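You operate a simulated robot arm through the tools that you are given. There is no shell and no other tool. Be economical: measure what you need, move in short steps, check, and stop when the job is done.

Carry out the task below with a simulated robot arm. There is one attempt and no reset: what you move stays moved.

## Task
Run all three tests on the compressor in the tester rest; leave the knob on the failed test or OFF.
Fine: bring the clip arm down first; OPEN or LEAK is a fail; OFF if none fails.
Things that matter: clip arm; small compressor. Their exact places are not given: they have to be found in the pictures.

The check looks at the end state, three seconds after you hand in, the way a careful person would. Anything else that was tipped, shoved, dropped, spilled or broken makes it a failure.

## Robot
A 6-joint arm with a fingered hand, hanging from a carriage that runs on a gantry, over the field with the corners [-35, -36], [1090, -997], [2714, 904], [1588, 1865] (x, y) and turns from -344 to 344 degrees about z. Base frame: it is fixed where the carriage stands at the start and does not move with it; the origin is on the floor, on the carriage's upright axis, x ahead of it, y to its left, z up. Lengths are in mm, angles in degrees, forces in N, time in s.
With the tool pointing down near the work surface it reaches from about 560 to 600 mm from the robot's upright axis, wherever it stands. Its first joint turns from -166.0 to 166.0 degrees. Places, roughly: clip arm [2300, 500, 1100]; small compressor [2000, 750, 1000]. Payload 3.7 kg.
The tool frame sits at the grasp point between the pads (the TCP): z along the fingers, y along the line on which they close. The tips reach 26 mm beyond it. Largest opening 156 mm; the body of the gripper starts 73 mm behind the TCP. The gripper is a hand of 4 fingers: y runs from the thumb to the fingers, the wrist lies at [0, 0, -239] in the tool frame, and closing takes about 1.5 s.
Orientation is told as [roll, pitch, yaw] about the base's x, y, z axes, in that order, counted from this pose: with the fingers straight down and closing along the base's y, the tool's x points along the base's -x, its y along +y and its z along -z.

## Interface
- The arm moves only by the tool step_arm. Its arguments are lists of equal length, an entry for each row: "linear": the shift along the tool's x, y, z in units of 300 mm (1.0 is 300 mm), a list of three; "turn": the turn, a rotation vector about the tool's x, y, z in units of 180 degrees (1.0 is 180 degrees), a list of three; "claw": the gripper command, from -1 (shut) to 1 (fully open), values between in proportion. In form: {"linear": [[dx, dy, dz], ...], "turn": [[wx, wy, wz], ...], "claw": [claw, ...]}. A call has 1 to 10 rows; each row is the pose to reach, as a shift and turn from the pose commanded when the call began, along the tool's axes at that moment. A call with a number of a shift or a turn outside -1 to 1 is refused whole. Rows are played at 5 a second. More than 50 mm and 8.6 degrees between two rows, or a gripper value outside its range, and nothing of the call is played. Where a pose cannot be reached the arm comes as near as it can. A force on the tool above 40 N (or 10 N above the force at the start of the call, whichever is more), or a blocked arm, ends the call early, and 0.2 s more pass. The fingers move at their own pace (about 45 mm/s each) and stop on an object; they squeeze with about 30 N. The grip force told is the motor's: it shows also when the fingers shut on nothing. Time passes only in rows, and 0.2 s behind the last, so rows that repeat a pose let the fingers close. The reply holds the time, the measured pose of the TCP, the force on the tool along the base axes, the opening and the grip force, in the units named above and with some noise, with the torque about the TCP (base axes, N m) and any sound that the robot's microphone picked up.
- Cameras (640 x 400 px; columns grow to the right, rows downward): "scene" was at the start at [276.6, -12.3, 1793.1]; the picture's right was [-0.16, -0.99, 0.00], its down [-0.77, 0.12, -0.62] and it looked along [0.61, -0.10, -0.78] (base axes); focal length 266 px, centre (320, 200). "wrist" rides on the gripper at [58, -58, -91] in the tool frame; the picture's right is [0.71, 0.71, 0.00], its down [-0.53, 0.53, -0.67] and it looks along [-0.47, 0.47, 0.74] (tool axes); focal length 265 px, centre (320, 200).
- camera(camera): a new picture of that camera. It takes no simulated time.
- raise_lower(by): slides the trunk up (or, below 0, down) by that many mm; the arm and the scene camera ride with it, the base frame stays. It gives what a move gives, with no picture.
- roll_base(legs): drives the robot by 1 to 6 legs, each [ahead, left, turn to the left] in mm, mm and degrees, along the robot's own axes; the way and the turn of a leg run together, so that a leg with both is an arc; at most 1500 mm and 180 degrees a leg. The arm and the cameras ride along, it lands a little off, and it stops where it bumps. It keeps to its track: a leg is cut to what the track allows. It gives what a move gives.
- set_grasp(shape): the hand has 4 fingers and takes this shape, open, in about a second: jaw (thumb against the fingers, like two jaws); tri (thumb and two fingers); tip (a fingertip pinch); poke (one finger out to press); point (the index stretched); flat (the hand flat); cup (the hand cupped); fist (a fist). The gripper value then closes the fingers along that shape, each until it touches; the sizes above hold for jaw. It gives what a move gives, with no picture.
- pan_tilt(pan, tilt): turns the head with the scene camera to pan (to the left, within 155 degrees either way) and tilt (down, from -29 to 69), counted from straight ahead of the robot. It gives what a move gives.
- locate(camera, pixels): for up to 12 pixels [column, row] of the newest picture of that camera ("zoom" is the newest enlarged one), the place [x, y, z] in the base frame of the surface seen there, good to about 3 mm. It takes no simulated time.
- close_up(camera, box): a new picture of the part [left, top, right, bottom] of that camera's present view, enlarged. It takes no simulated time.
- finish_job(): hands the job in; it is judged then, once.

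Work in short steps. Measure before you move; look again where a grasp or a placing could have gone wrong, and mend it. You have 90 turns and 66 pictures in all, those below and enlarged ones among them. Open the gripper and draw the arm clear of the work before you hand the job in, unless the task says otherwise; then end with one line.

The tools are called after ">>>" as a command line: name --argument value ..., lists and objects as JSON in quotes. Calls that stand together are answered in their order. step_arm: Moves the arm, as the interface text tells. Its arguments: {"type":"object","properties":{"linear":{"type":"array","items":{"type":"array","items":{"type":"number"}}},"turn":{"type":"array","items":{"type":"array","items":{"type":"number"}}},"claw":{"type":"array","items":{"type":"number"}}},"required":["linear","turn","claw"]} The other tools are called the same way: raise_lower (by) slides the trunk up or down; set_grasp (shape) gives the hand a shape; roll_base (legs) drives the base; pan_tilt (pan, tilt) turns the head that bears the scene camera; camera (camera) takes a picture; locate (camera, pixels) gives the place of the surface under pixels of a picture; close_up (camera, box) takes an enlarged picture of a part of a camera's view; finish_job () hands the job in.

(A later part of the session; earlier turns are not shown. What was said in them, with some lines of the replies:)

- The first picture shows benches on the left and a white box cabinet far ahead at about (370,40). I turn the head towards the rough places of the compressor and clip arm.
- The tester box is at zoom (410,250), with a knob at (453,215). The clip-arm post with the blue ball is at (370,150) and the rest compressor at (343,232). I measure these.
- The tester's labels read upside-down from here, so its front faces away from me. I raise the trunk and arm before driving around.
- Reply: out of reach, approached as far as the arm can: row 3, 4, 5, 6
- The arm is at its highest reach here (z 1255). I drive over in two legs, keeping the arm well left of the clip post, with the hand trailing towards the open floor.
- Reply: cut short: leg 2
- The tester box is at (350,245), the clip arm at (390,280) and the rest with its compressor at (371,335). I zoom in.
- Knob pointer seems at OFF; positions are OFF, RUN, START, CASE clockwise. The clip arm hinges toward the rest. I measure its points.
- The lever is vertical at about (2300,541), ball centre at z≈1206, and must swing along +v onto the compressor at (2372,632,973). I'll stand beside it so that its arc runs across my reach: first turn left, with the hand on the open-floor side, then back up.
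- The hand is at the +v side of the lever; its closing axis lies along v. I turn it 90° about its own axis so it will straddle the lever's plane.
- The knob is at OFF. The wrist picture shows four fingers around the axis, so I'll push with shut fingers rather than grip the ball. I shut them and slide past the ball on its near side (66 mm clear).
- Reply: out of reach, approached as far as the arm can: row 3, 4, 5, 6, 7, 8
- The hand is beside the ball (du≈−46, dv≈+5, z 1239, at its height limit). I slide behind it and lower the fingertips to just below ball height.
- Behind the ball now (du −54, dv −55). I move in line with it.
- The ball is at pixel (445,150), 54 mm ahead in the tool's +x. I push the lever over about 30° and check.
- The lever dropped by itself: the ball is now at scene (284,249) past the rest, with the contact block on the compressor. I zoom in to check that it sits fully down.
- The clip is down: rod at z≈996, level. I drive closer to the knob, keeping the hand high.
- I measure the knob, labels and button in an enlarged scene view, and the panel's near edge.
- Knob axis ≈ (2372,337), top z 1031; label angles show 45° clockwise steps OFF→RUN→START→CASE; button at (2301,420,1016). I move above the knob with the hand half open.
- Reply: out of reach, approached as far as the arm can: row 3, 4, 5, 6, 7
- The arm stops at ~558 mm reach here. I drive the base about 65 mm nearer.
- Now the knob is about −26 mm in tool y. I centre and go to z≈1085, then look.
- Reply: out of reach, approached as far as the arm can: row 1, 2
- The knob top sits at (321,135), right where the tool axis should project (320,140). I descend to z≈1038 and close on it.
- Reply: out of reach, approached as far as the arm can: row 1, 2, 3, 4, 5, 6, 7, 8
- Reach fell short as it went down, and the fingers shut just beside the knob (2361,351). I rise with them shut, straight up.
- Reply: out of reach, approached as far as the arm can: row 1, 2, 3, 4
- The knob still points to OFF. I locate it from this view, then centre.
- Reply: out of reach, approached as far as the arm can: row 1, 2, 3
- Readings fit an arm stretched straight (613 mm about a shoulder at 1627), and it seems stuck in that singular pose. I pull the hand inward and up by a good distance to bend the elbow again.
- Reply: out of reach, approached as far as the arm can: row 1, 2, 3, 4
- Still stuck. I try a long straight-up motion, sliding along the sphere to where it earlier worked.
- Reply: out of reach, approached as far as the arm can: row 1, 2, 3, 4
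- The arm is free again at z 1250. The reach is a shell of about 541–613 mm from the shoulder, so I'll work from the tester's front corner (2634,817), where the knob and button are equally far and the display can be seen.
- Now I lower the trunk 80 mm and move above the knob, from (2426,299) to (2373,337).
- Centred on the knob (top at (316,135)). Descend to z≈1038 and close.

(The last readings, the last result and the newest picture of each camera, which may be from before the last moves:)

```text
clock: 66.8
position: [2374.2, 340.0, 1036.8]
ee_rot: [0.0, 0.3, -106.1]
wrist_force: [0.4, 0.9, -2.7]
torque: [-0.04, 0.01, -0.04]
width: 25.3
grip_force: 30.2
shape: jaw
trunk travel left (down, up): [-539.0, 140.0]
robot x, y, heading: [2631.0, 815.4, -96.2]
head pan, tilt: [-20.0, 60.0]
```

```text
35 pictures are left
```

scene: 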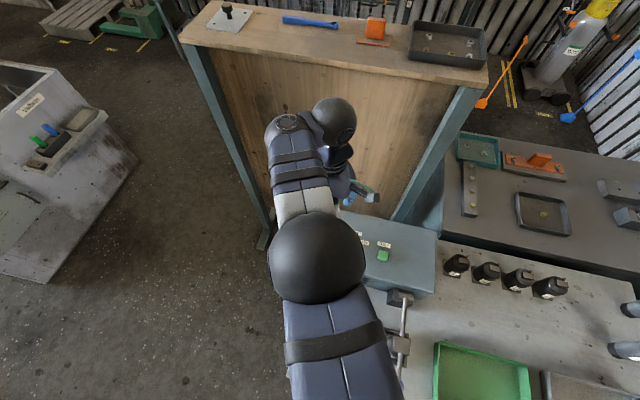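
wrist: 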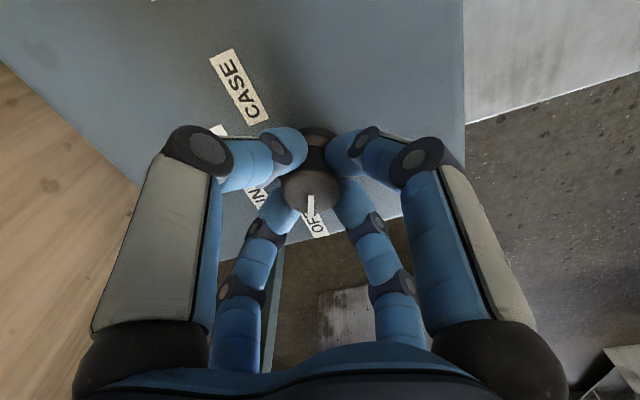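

The knob is gripped (25 mm). I turn it 45° clockwise to RUN.

>>> step_arm --linear '[[0, 0, 0], [0, 0, 0], [0, 0, 0], [0, 0, 0], [0, 0, 0], [0, 0, 0], [0, 0, 0], [0, 0, 0]]' --turn '[[0, 0, 0.04], [0, 0, 0.08], [0, 0, 0.12], [0, 0, 0.16], [0, 0, 0.2], [0, 0, 0.24], [0, 0, 0.255], [0, 0, 0.255]]' --claw '[-1, -1, -1, -1, -1, -1, -1, -1]'

>>> camera --camera "wrist"

```text
clock: 68.6
position: [2374.5, 336.7, 1038.9]
ee_rot: [-0.1, 0.3, -151.9]
wrist_force: [11.5, -7.6, -9.7]
torque: [-0.16, -0.27, 0.02]
width: 24.1
grip_force: 29.5
shape: jaw
trunk travel left (down, up): [-539.0, 140.0]
robot x, y, heading: [2630.1, 817.3, -96.5]
head pan, tilt: [-20.0, 60.0]
```

```text
34 pictures are left
```

wrist: 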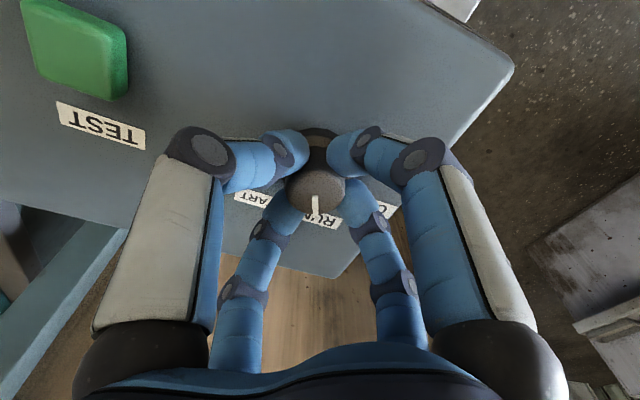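

The pointer is on RUN. I release, rise and move above the green button with fingers shut.

>>> step_arm --linear '[[0, 0, 0], [0, 0, 0], [0, 0, -0.06], [0, 0, -0.127], [-0.031, -0.117, -0.127], [-0.062, -0.234, -0.127], [-0.093, -0.351, -0.127], [-0.093, -0.351, -0.127], [-0.093, -0.351, -0.127]]' --turn '[[0, 0, 0], [0, 0, 0], [0, 0, 0], [0, 0, 0], [0, 0, 0], [0, 0, 0], [0, 0, 0], [0, 0, 0], [0, 0, 0]]' --claw '[-0.2, -0.2, -0.2, -0.2, -1, -1, -1, -1, -1]'

>>> camera --camera "wrist"

>>> locate --camera "wrist" --pixels '[[320, 130], [300, 130]]'

```text
clock: 70.6
position: [2297.0, 413.2, 1076.4]
ee_rot: [-0.2, 0.3, -151.9]
wrist_force: [-0.4, 0.8, 1.1]
torque: [0.04, -0.03, -0.03]
width: 0.0
grip_force: 29.7
shape: jaw
out of reach, approached as far as the arm can: row 7, 8, 9
trunk travel left (down, up): [-539.0, 140.0]
robot x, y, heading: [2630.8, 816.5, -96.4]
head pan, tilt: [-20.0, 60.0]
```

```text
33 pictures are left
```

wrist: 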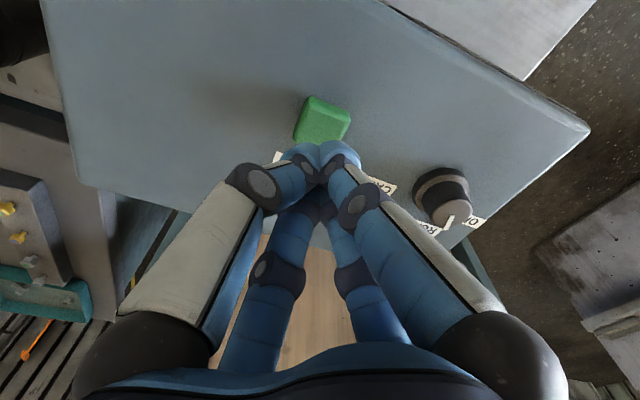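

```text
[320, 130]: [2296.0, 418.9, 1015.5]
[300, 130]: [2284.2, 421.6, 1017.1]
```

The button is at (322,120), with the fingertips a few mm short of it. I shift slightly and press down in small steps.

>>> step_arm --linear '[[0.015, -0.02, 0.04], [0.015, -0.02, 0.08], [0.015, -0.02, 0.1], [0.015, -0.02, 0.115], [0.015, -0.02, 0.125]]' --turn '[[0, 0, 0], [0, 0, 0], [0, 0, 0], [0, 0, 0], [0, 0, 0]]' --claw '[-1, -1, -1, -1, -1]'

>>> camera --camera "wrist"

>>> camera --camera "scene"

```text
clock: 71.8
position: [2297.3, 420.2, 1039.6]
ee_rot: [0.0, 0.0, -152.0]
wrist_force: [4.3, 1.1, 19.1]
torque: [-0.02, -0.25, 0.03]
width: 0.0
grip_force: 30.0
shape: jaw
trunk travel left (down, up): [-539.0, 140.0]
robot x, y, heading: [2628.8, 815.4, -96.1]
head pan, tilt: [-20.0, 60.0]
heard: click
```

```text
32 pictures are left
```

wrist: 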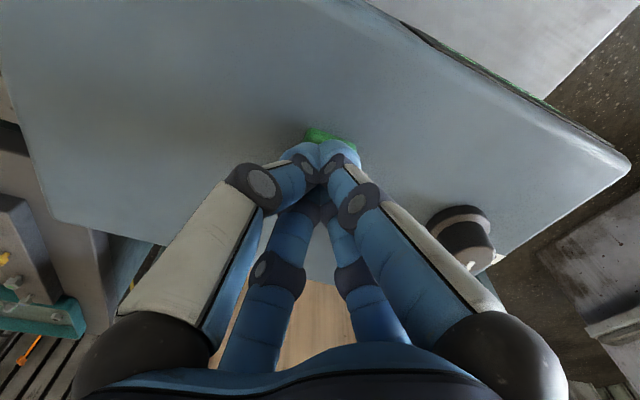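

```text
31 pictures are left
```

scene: 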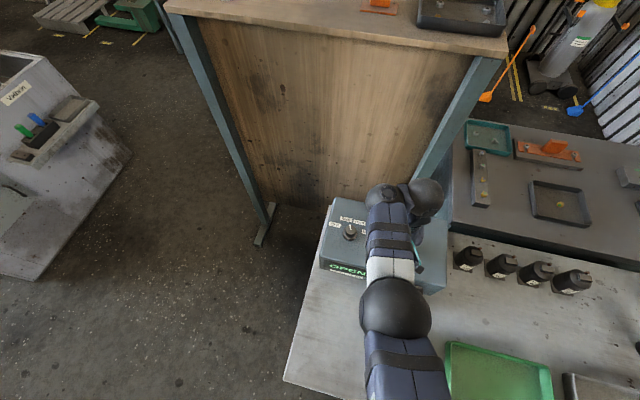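

A click; the display seems to read OPEN. I zoom in on display and knob.

>>> close_up --camera "scene" --box '[316, 200, 380, 290]'

```text
4.44 times, centred on (348, 245) of scene
```

zoom: 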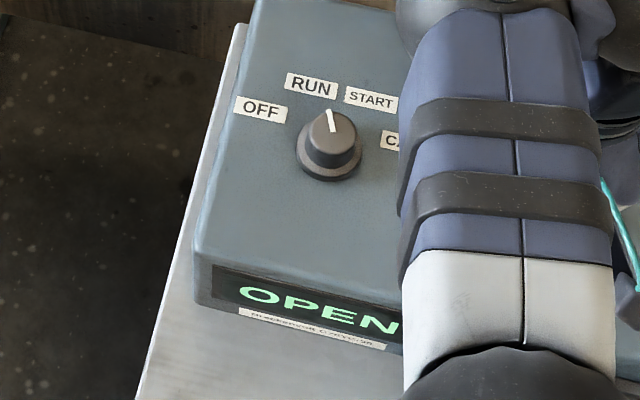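

The display reads OPEN on RUN. I continue: up, back over the knob, and look before gripping.

>>> step_arm --linear '[[0.005, 0.0, -0.06], [0.01, 0.02, -0.115], [0.032, 0.121, -0.115], [0.063, 0.242, -0.115], [0.095, 0.363, -0.115], [0.095, 0.363, -0.115], [0.095, 0.363, -0.115]]' --turn '[[0, 0, 0], [0, 0, 0], [0, 0, 0], [0, 0, 0], [0, 0, 0], [0, 0, 0], [0, 0, 0]]' --claw '[-1, -1, -0.2, -0.2, -0.2, -0.2, -0.2]'

>>> camera --camera "wrist"

>>> camera --camera "scene"

```text
clock: 73.4
position: [2374.6, 335.4, 1068.9]
ee_rot: [-0.3, 0.3, -152.0]
wrist_force: [-0.2, 0.2, -0.6]
torque: [-0.03, -0.02, 0.02]
width: 61.9
grip_force: 0.1
shape: jaw
out of reach, approached as far as the arm can: row 2
trunk travel left (down, up): [-539.0, 140.0]
robot x, y, heading: [2624.9, 816.7, -96.3]
head pan, tilt: [-20.0, 60.0]
```

```text
29 pictures are left
```

wrist: 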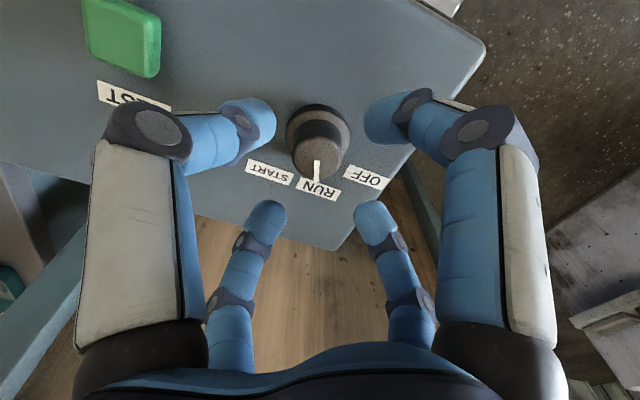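

```text
28 pictures are left
```

scene: 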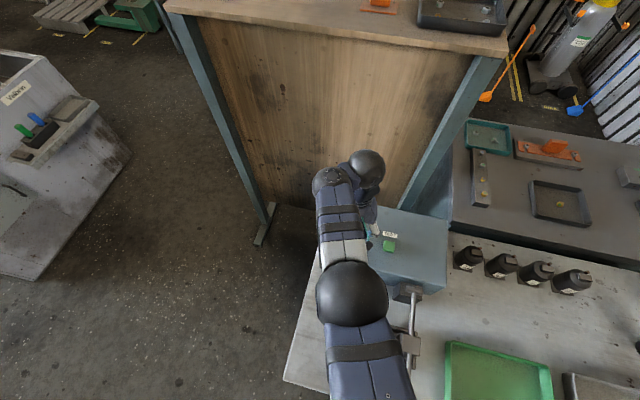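

Pointer on RUN, hand centred. I descend, grip, and turn 45° clockwise to START.

>>> step_arm --linear '[[0, 0, 0.05], [0, 0, 0.103], [0, 0, 0.103], [0, 0, 0.103], [0, 0, 0.103], [0, 0, 0.103]]' --turn '[[0, 0, 0], [0, 0, 0], [0, 0, 0], [0, 0, 0], [0, 0, 0], [0, 0, 0]]' --claw '[-0.2, -0.2, -1, -1, -1, -1]'

>>> step_arm --linear '[[0, 0, 0], [0, 0, 0], [0, 0, 0], [0, 0, 0], [0, 0, 0], [0, 0, 0], [0, 0, 0], [0, 0, 0]]' --turn '[[0, 0, 0.04], [0, 0, 0.08], [0, 0, 0.12], [0, 0, 0.16], [0, 0, 0.2], [0, 0, 0.24], [0, 0, 0.25], [0, 0, 0.25]]' --claw '[-1, -1, -1, -1, -1, -1, -1, -1]'

>>> camera --camera "wrist"

```text
clock: 74.8
position: [2374.7, 338.4, 1040.0]
ee_rot: [-0.2, 0.2, -151.9]
wrist_force: [0.5, -0.1, -3.2]
torque: [0.02, 0.04, -0.02]
width: 22.7
grip_force: 29.4
shape: jaw
trunk travel left (down, up): [-539.0, 140.0]
robot x, y, heading: [2626.2, 817.0, -96.3]
head pan, tilt: [-20.0, 60.0]
```

```text
clock: 76.6
position: [2374.4, 337.0, 1041.5]
ee_rot: [-0.2, 0.1, 163.0]
wrist_force: [3.1, -12.6, -20.8]
torque: [-0.28, -0.23, 0.05]
width: 21.5
grip_force: 30.0
shape: jaw
trunk travel left (down, up): [-539.0, 140.0]
robot x, y, heading: [2626.1, 816.2, -96.3]
head pan, tilt: [-20.0, 60.0]
```

```text
27 pictures are left
```

wrist: 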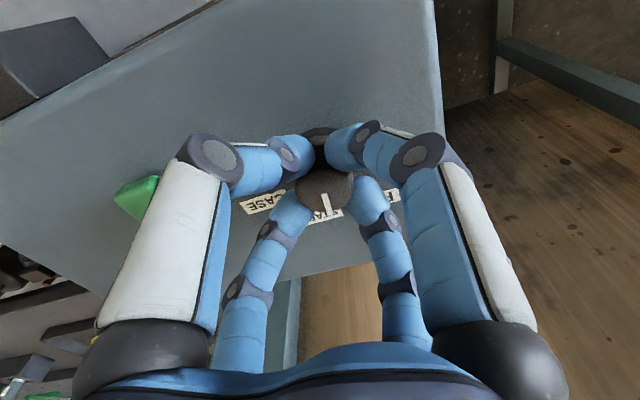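

Pointer on START. I release, move to the button and press, using the same button position.

>>> step_arm --linear '[[0, 0, 0], [0, 0, -0.04], [0, 0, -0.09], [-0.108, -0.065, -0.09], [-0.216, -0.13, -0.09], [-0.324, -0.194, -0.09], [-0.324, -0.194, -0.09], [-0.324, -0.194, -0.04], [-0.324, -0.194, -0.01], [-0.324, -0.194, 0.002]]' --turn '[[0, 0, 0], [0, 0, 0], [0, 0, 0], [0, 0, 0], [0, 0, 0], [0, 0, 0], [0, 0, 0], [0, 0, 0], [0, 0, 0], [0, 0, 0]]' --claw '[-0.2, -0.2, -0.2, -1, -1, -1, -1, -1, -1, -1]'

>>> close_up --camera "scene" --box '[316, 200, 380, 290]'

```text
clock: 78.8
position: [2296.8, 421.4, 1041.1]
ee_rot: [-0.2, 0.0, 163.0]
wrist_force: [1.1, 1.0, 8.1]
torque: [0.05, -0.06, 0.0]
width: 0.0
grip_force: 30.5
shape: jaw
out of reach, approached as far as the arm can: row 6, 7
trunk travel left (down, up): [-539.0, 140.0]
robot x, y, heading: [2629.2, 815.6, -96.3]
head pan, tilt: [-20.0, 60.0]
heard: click
```

```text
4.44 times, centred on (348, 245) of scene
```

zoom: 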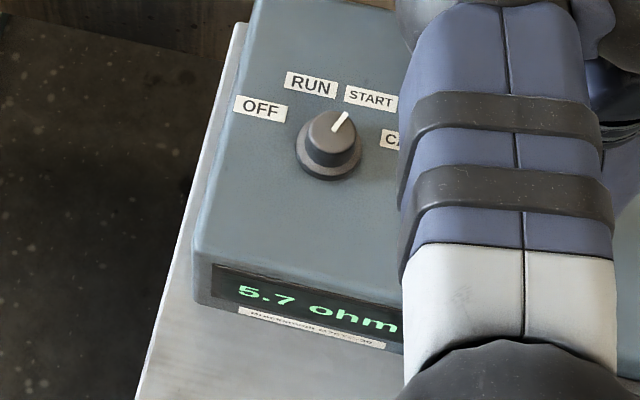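

START reads 5.7 ohm, a pass, so the clip makes contact. Now CASE: back to the knob, grip and turn.

>>> step_arm --linear '[[0, 0, -0.05], [0.02, 0.01, -0.09], [0.12, 0.07, -0.09], [0.224, 0.135, -0.1], [0.328, 0.194, -0.1], [0.328, 0.194, -0.1], [0.328, 0.194, -0.1]]' --turn '[[0, 0, 0], [0, 0, 0], [0, 0, 0], [0, 0, 0], [0, 0, 0], [0, 0, 0], [0, 0, 0]]' --claw '[-1, -1, -0.2, -0.2, -0.2, -0.2, -0.2]'

>>> camera --camera "wrist"

```text
clock: 80.4
position: [2373.4, 336.8, 1069.2]
ee_rot: [-0.3, -0.1, 163.1]
wrist_force: [-0.7, 0.0, 0.9]
torque: [0.01, 0.01, 0.01]
width: 61.8
grip_force: 0.0
shape: jaw
out of reach, approached as far as the arm can: row 2
trunk travel left (down, up): [-539.0, 140.0]
robot x, y, heading: [2627.0, 818.0, -96.3]
head pan, tilt: [-20.0, 60.0]
```

```text
25 pictures are left
```

wrist: 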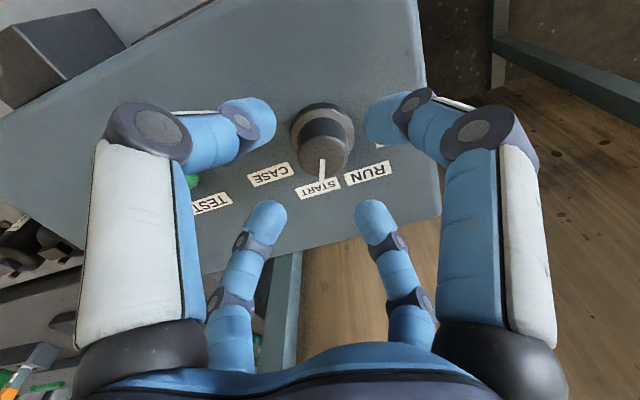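

Centred over the knob at START. Descend, grip, and turn 45° to CASE.

>>> step_arm --linear '[[0, 0, 0.05], [0, 0, 0.103], [0, 0, 0.103], [0, 0, 0.103], [0, 0, 0.103], [0, 0, 0.103]]' --turn '[[0, 0, 0], [0, 0, 0], [0, 0, 0], [0, 0, 0], [0, 0, 0], [0, 0, 0]]' --claw '[-0.2, -0.2, -1, -1, -1, -1]'

>>> step_arm --linear '[[0, 0, 0], [0, 0, 0], [0, 0, 0], [0, 0, 0], [0, 0, 0], [0, 0, 0], [0, 0, 0], [0, 0, 0]]' --turn '[[0, 0, 0.04], [0, 0, 0.08], [0, 0, 0.12], [0, 0, 0.16], [0, 0, 0.2], [0, 0, 0.24], [0, 0, 0.25], [0, 0, 0.25]]' --claw '[-1, -1, -1, -1, -1, -1, -1, -1]'

>>> camera --camera "wrist"

```text
clock: 81.8
position: [2374.5, 339.0, 1037.2]
ee_rot: [-0.3, -0.1, 162.9]
wrist_force: [0.1, 0.0, -3.5]
torque: [-0.03, -0.01, 0.02]
width: 21.8
grip_force: 30.0
shape: jaw
trunk travel left (down, up): [-539.0, 140.0]
robot x, y, heading: [2627.3, 818.1, -96.4]
head pan, tilt: [-20.0, 60.0]
```

```text
clock: 83.6
position: [2376.6, 337.5, 1038.9]
ee_rot: [-0.4, -0.3, 118.0]
wrist_force: [-1.4, -12.0, -32.3]
torque: [-0.25, -0.1, 0.04]
width: 20.5
grip_force: 30.2
shape: jaw
trunk travel left (down, up): [-539.0, 140.0]
robot x, y, heading: [2625.3, 820.3, -96.3]
head pan, tilt: [-20.0, 60.0]
```

```text
24 pictures are left
```

wrist: 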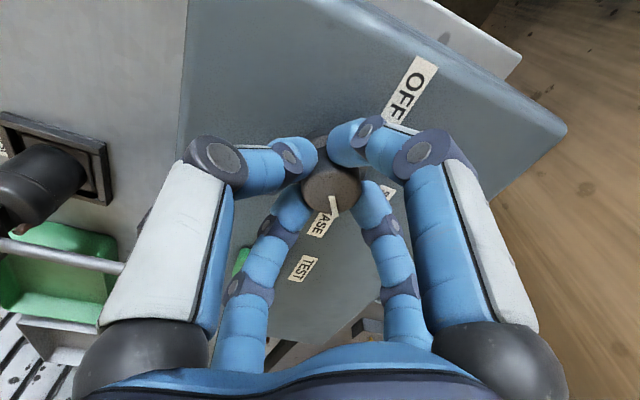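

On CASE. Release and press the button.

>>> step_arm --linear '[[0, 0, 0], [0, 0, -0.04], [0, 0, -0.09], [-0.122, 0.031, -0.09], [-0.244, 0.062, -0.09], [-0.366, 0.092, -0.09], [-0.366, 0.092, -0.09], [-0.366, 0.092, -0.04], [-0.366, 0.092, -0.01], [-0.366, 0.092, 0.004]]' --turn '[[0, 0, 0], [0, 0, 0], [0, 0, 0], [0, 0, 0], [0, 0, 0], [0, 0, 0], [0, 0, 0], [0, 0, 0], [0, 0, 0], [0, 0, 0]]' --claw '[-0.2, -0.2, -0.2, -1, -1, -1, -1, -1, -1, -1]'

>>> close_up --camera "scene" --box '[316, 200, 380, 290]'

```text
clock: 85.8
position: [2296.5, 421.7, 1040.7]
ee_rot: [-0.2, -0.2, 117.9]
wrist_force: [2.1, 2.7, 11.5]
torque: [0.03, -0.02, 0.02]
width: 0.1
grip_force: 30.6
shape: jaw
out of reach, approached as far as the arm can: row 6, 7
trunk travel left (down, up): [-539.0, 140.0]
robot x, y, heading: [2627.1, 819.4, -96.3]
head pan, tilt: [-20.0, 60.0]
heard: click
```

```text
4.44 times, centred on (348, 245) of scene
```

zoom: 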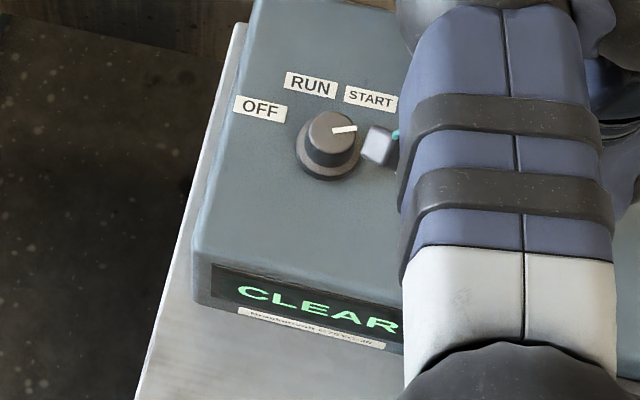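

CASE reads CLEAR, so RUN (OPEN) is the one failed test. I go back to the knob to turn it 90° counter-clockwise to RUN.

>>> step_arm --linear '[[0, 0, -0.05], [0.02, 0, -0.09], [0.13, -0.033, -0.09], [0.25, -0.065, -0.1], [0.369, -0.095, -0.1], [0.369, -0.095, -0.1], [0.369, -0.095, -0.1]]' --turn '[[0, 0, 0], [0, 0, 0], [0, 0, 0], [0, 0, 0], [0, 0, 0], [0, 0, 0], [0, 0, 0]]' --claw '[-1, -1, -0.2, -0.2, -0.2, -0.2, -0.2]'

>>> camera --camera "wrist"

```text
clock: 87.4
position: [2378.9, 337.6, 1068.4]
ee_rot: [-0.2, -0.3, 118.0]
wrist_force: [-0.1, -0.9, 1.3]
torque: [-0.02, 0.0, 0.01]
width: 61.8
grip_force: 0.1
shape: jaw
trunk travel left (down, up): [-539.0, 140.0]
robot x, y, heading: [2630.5, 816.1, -96.2]
head pan, tilt: [-20.0, 60.0]
```

```text
22 pictures are left
```

wrist: 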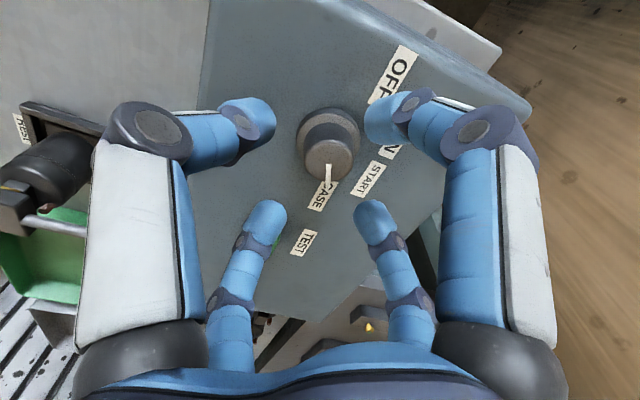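

Slight 4 mm offset; I correct it, grip and turn back 90°.

>>> step_arm --linear '[[-0.007, 0.012, 0.05], [-0.007, 0.012, 0.1], [-0.007, 0.012, 0.1], [-0.007, 0.012, 0.1], [-0.007, 0.012, 0.1], [-0.007, 0.012, 0.1]]' --turn '[[0, 0, 0], [0, 0, 0], [0, 0, 0], [0, 0, 0], [0, 0, 0], [0, 0, 0]]' --claw '[-0.2, -0.2, -1, -1, -1, -1]'

>>> step_arm --linear '[[0, 0, 0], [0, 0, 0], [0, 0, 0], [0, 0, 0], [0, 0, 0], [0, 0, 0], [0, 0, 0], [0, 0, 0], [0, 0, 0], [0, 0, 0]]' --turn '[[0, 0, -0.045], [0, 0, -0.09], [0, 0, -0.135], [0, 0, -0.18], [0, 0, -0.225], [0, 0, -0.27], [0, 0, -0.315], [0, 0, -0.36], [0, 0, -0.405], [0, 0, -0.45]]' --claw '[-1, -1, -1, -1, -1, -1, -1, -1, -1, -1]'

>>> step_arm --linear '[[0, 0, 0], [0, 0, 0], [0, 0, 0]]' --turn '[[0, 0, -0.03], [0, 0, -0.05], [0, 0, -0.05]]' --claw '[-1, -1, -1]'

>>> camera --camera "wrist"

```text
clock: 88.8
position: [2371.9, 338.9, 1038.4]
ee_rot: [-0.1, -0.2, 118.0]
wrist_force: [-0.1, 0.6, -1.9]
torque: [-0.04, -0.04, 0.02]
width: 23.4
grip_force: 30.0
shape: jaw
trunk travel left (down, up): [-539.0, 140.0]
robot x, y, heading: [2625.7, 816.2, -96.6]
head pan, tilt: [-20.0, 60.0]
```

```text
clock: 91.0
position: [2371.9, 338.7, 1038.7]
ee_rot: [-0.2, 0.1, -160.8]
wrist_force: [-7.7, -10.0, -16.8]
torque: [-0.14, 0.37, -0.05]
width: 21.8
grip_force: 30.0
shape: jaw
trunk travel left (down, up): [-539.0, 140.0]
robot x, y, heading: [2631.7, 815.4, -96.3]
head pan, tilt: [-20.0, 60.0]
```

```text
clock: 91.8
position: [2369.4, 337.6, 1039.4]
ee_rot: [-0.1, 0.2, -151.9]
wrist_force: [-9.3, -10.6, -18.8]
torque: [-0.19, 0.36, -0.04]
width: 21.9
grip_force: 30.1
shape: jaw
trunk travel left (down, up): [-539.0, 140.0]
robot x, y, heading: [2628.8, 819.1, -96.0]
head pan, tilt: [-20.0, 60.0]
```

```text
21 pictures are left
```

wrist: 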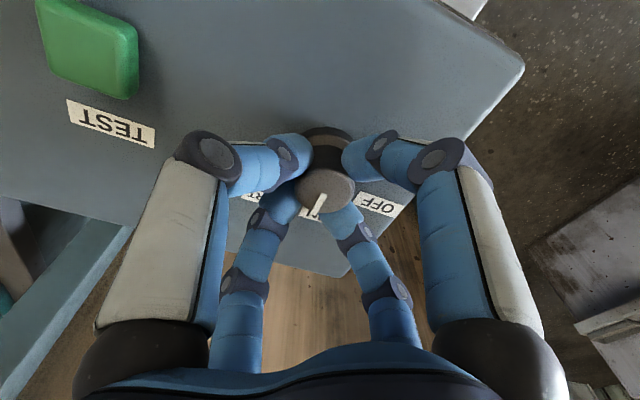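

The pointer is around RUN. I release, rise and check.

>>> step_arm --linear '[[0, 0, 0], [0, 0, 0], [0, 0, -0.06], [0, 0, -0.15], [0, 0, -0.3], [0, 0, -0.3]]' --turn '[[0, 0, 0], [0, 0, 0], [0, 0, 0], [0, 0, 0], [0, 0, 0], [0, 0, 0]]' --claw '[-0.2, -0.2, -0.2, -0.2, -0.2, -0.2]'

>>> camera --camera "wrist"

```text
clock: 93.2
position: [2371.9, 337.0, 1127.7]
ee_rot: [-0.2, 0.1, -152.0]
wrist_force: [0.6, -0.4, -0.7]
torque: [0.0, 0.01, 0.0]
width: 62.4
grip_force: 0.1
shape: jaw
trunk travel left (down, up): [-539.0, 140.0]
robot x, y, heading: [2627.5, 817.3, -95.9]
head pan, tilt: [-20.0, 60.0]
```

```text
20 pictures are left
```

wrist: 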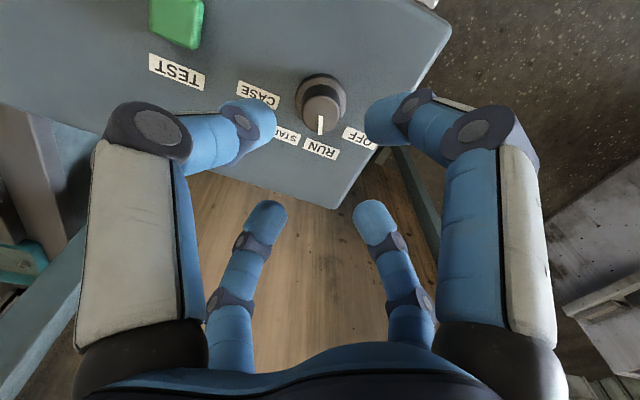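

The pointer sits on RUN. I raise the trunk, open the hand, swing away over the open floor, and take a final look.

>>> raise_lower --by 110

>>> roll_base --legs '[[0, 0, 45]]'

>>> step_arm --linear '[[0, 0, 0], [0, 0, 0], [0, 0, 0], [0, 0, 0], [0, 0, 0], [0, 0, 0]]' --turn '[[0, 0, 0], [0, 0, 0], [0, 0, 0], [0, 0, 0], [0, 0, 0], [0, 0, 0]]' --claw '[1, 1, 1, 1, 1, 1]'

>>> pan_tilt --pan -75 --tilt 55

>>> camera --camera "scene"

```text
clock: 94.6
position: [2371.9, 337.4, 1236.6]
ee_rot: [-0.2, 0.2, -152.0]
wrist_force: [-0.3, 0.6, 0.5]
torque: [0.02, -0.02, 0.0]
width: 62.3
grip_force: 0.1
shape: jaw
trunk travel left (down, up): [-649.0, 30.0]
robot x, y, heading: [2628.2, 812.9, -96.4]
head pan, tilt: [-20.0, 60.0]
```

```text
clock: 97.1
position: [2779.1, 293.2, 1237.0]
ee_rot: [-0.2, 0.3, -107.9]
wrist_force: [-0.6, 0.3, 1.0]
torque: [0.01, -0.04, -0.06]
width: 62.1
grip_force: 0.0
shape: jaw
trunk travel left (down, up): [-649.0, 30.0]
robot x, y, heading: [2629.4, 816.2, -52.4]
head pan, tilt: [-20.0, 60.0]
```

```text
clock: 98.5
position: [2778.7, 294.3, 1238.1]
ee_rot: [-0.2, 0.2, -107.8]
wrist_force: [-0.1, 0.2, 1.0]
torque: [-0.01, 0.05, 0.03]
width: 155.9
grip_force: 0.2
shape: jaw
trunk travel left (down, up): [-649.0, 30.0]
robot x, y, heading: [2630.9, 819.4, -52.3]
head pan, tilt: [-20.0, 60.0]
```

```text
clock: 99.7
position: [2779.5, 294.5, 1237.3]
ee_rot: [-0.2, 0.2, -107.9]
wrist_force: [0.1, 0.6, -0.2]
torque: [0.03, -0.03, -0.02]
width: 155.9
grip_force: 0.1
shape: jaw
trunk travel left (down, up): [-649.0, 30.0]
robot x, y, heading: [2632.2, 817.2, -52.3]
head pan, tilt: [-75.0, 55.0]
```

```text
19 pictures are left
```

scene: 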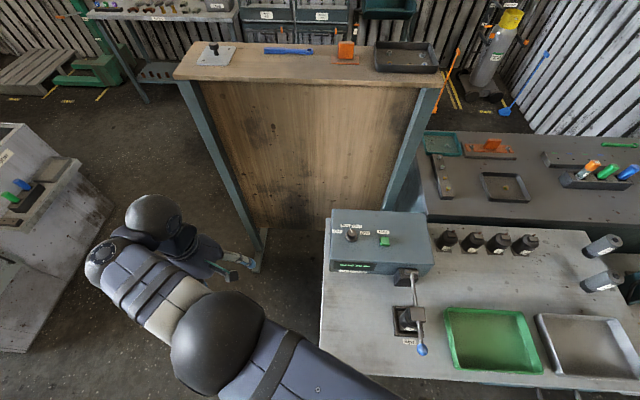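

>>> close_up --camera "scene" --box '[320, 200, 448, 280]'

>>> close_up --camera "scene" --box '[370, 260, 450, 360]'

```text
5.00 times, centred on (384, 240) of scene
```

zoom: 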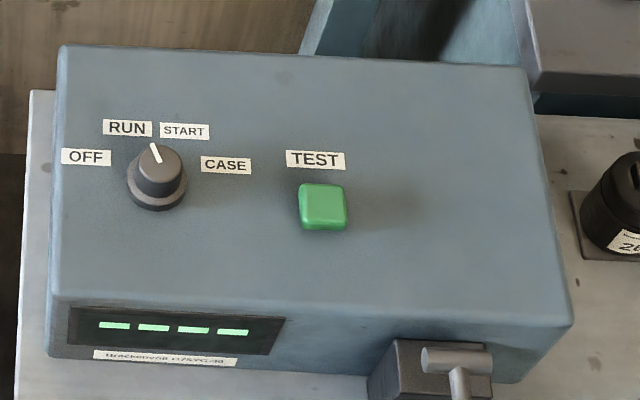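

```text
4.00 times, centred on (410, 310) of scene
```

zoom: 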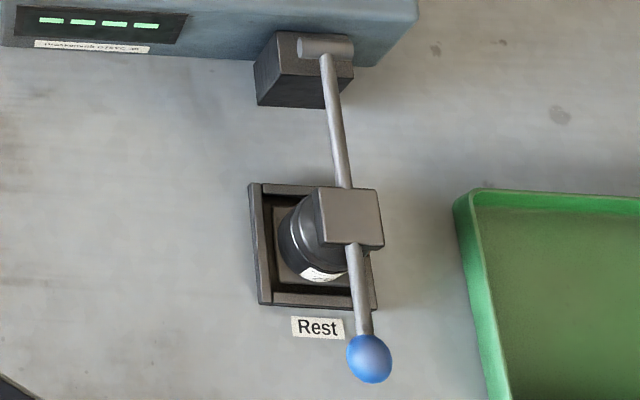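

Pointer on RUN, clip down, nothing else moved, arm clear and open. I hand in.

>>> finish_job

```text
The job is handed in.
```

I brought the clip arm down and ran all three tests: RUN failed (OPEN), START passed (5.7 ohm) and CASE passed (CLEAR), so the knob is left on RUN.
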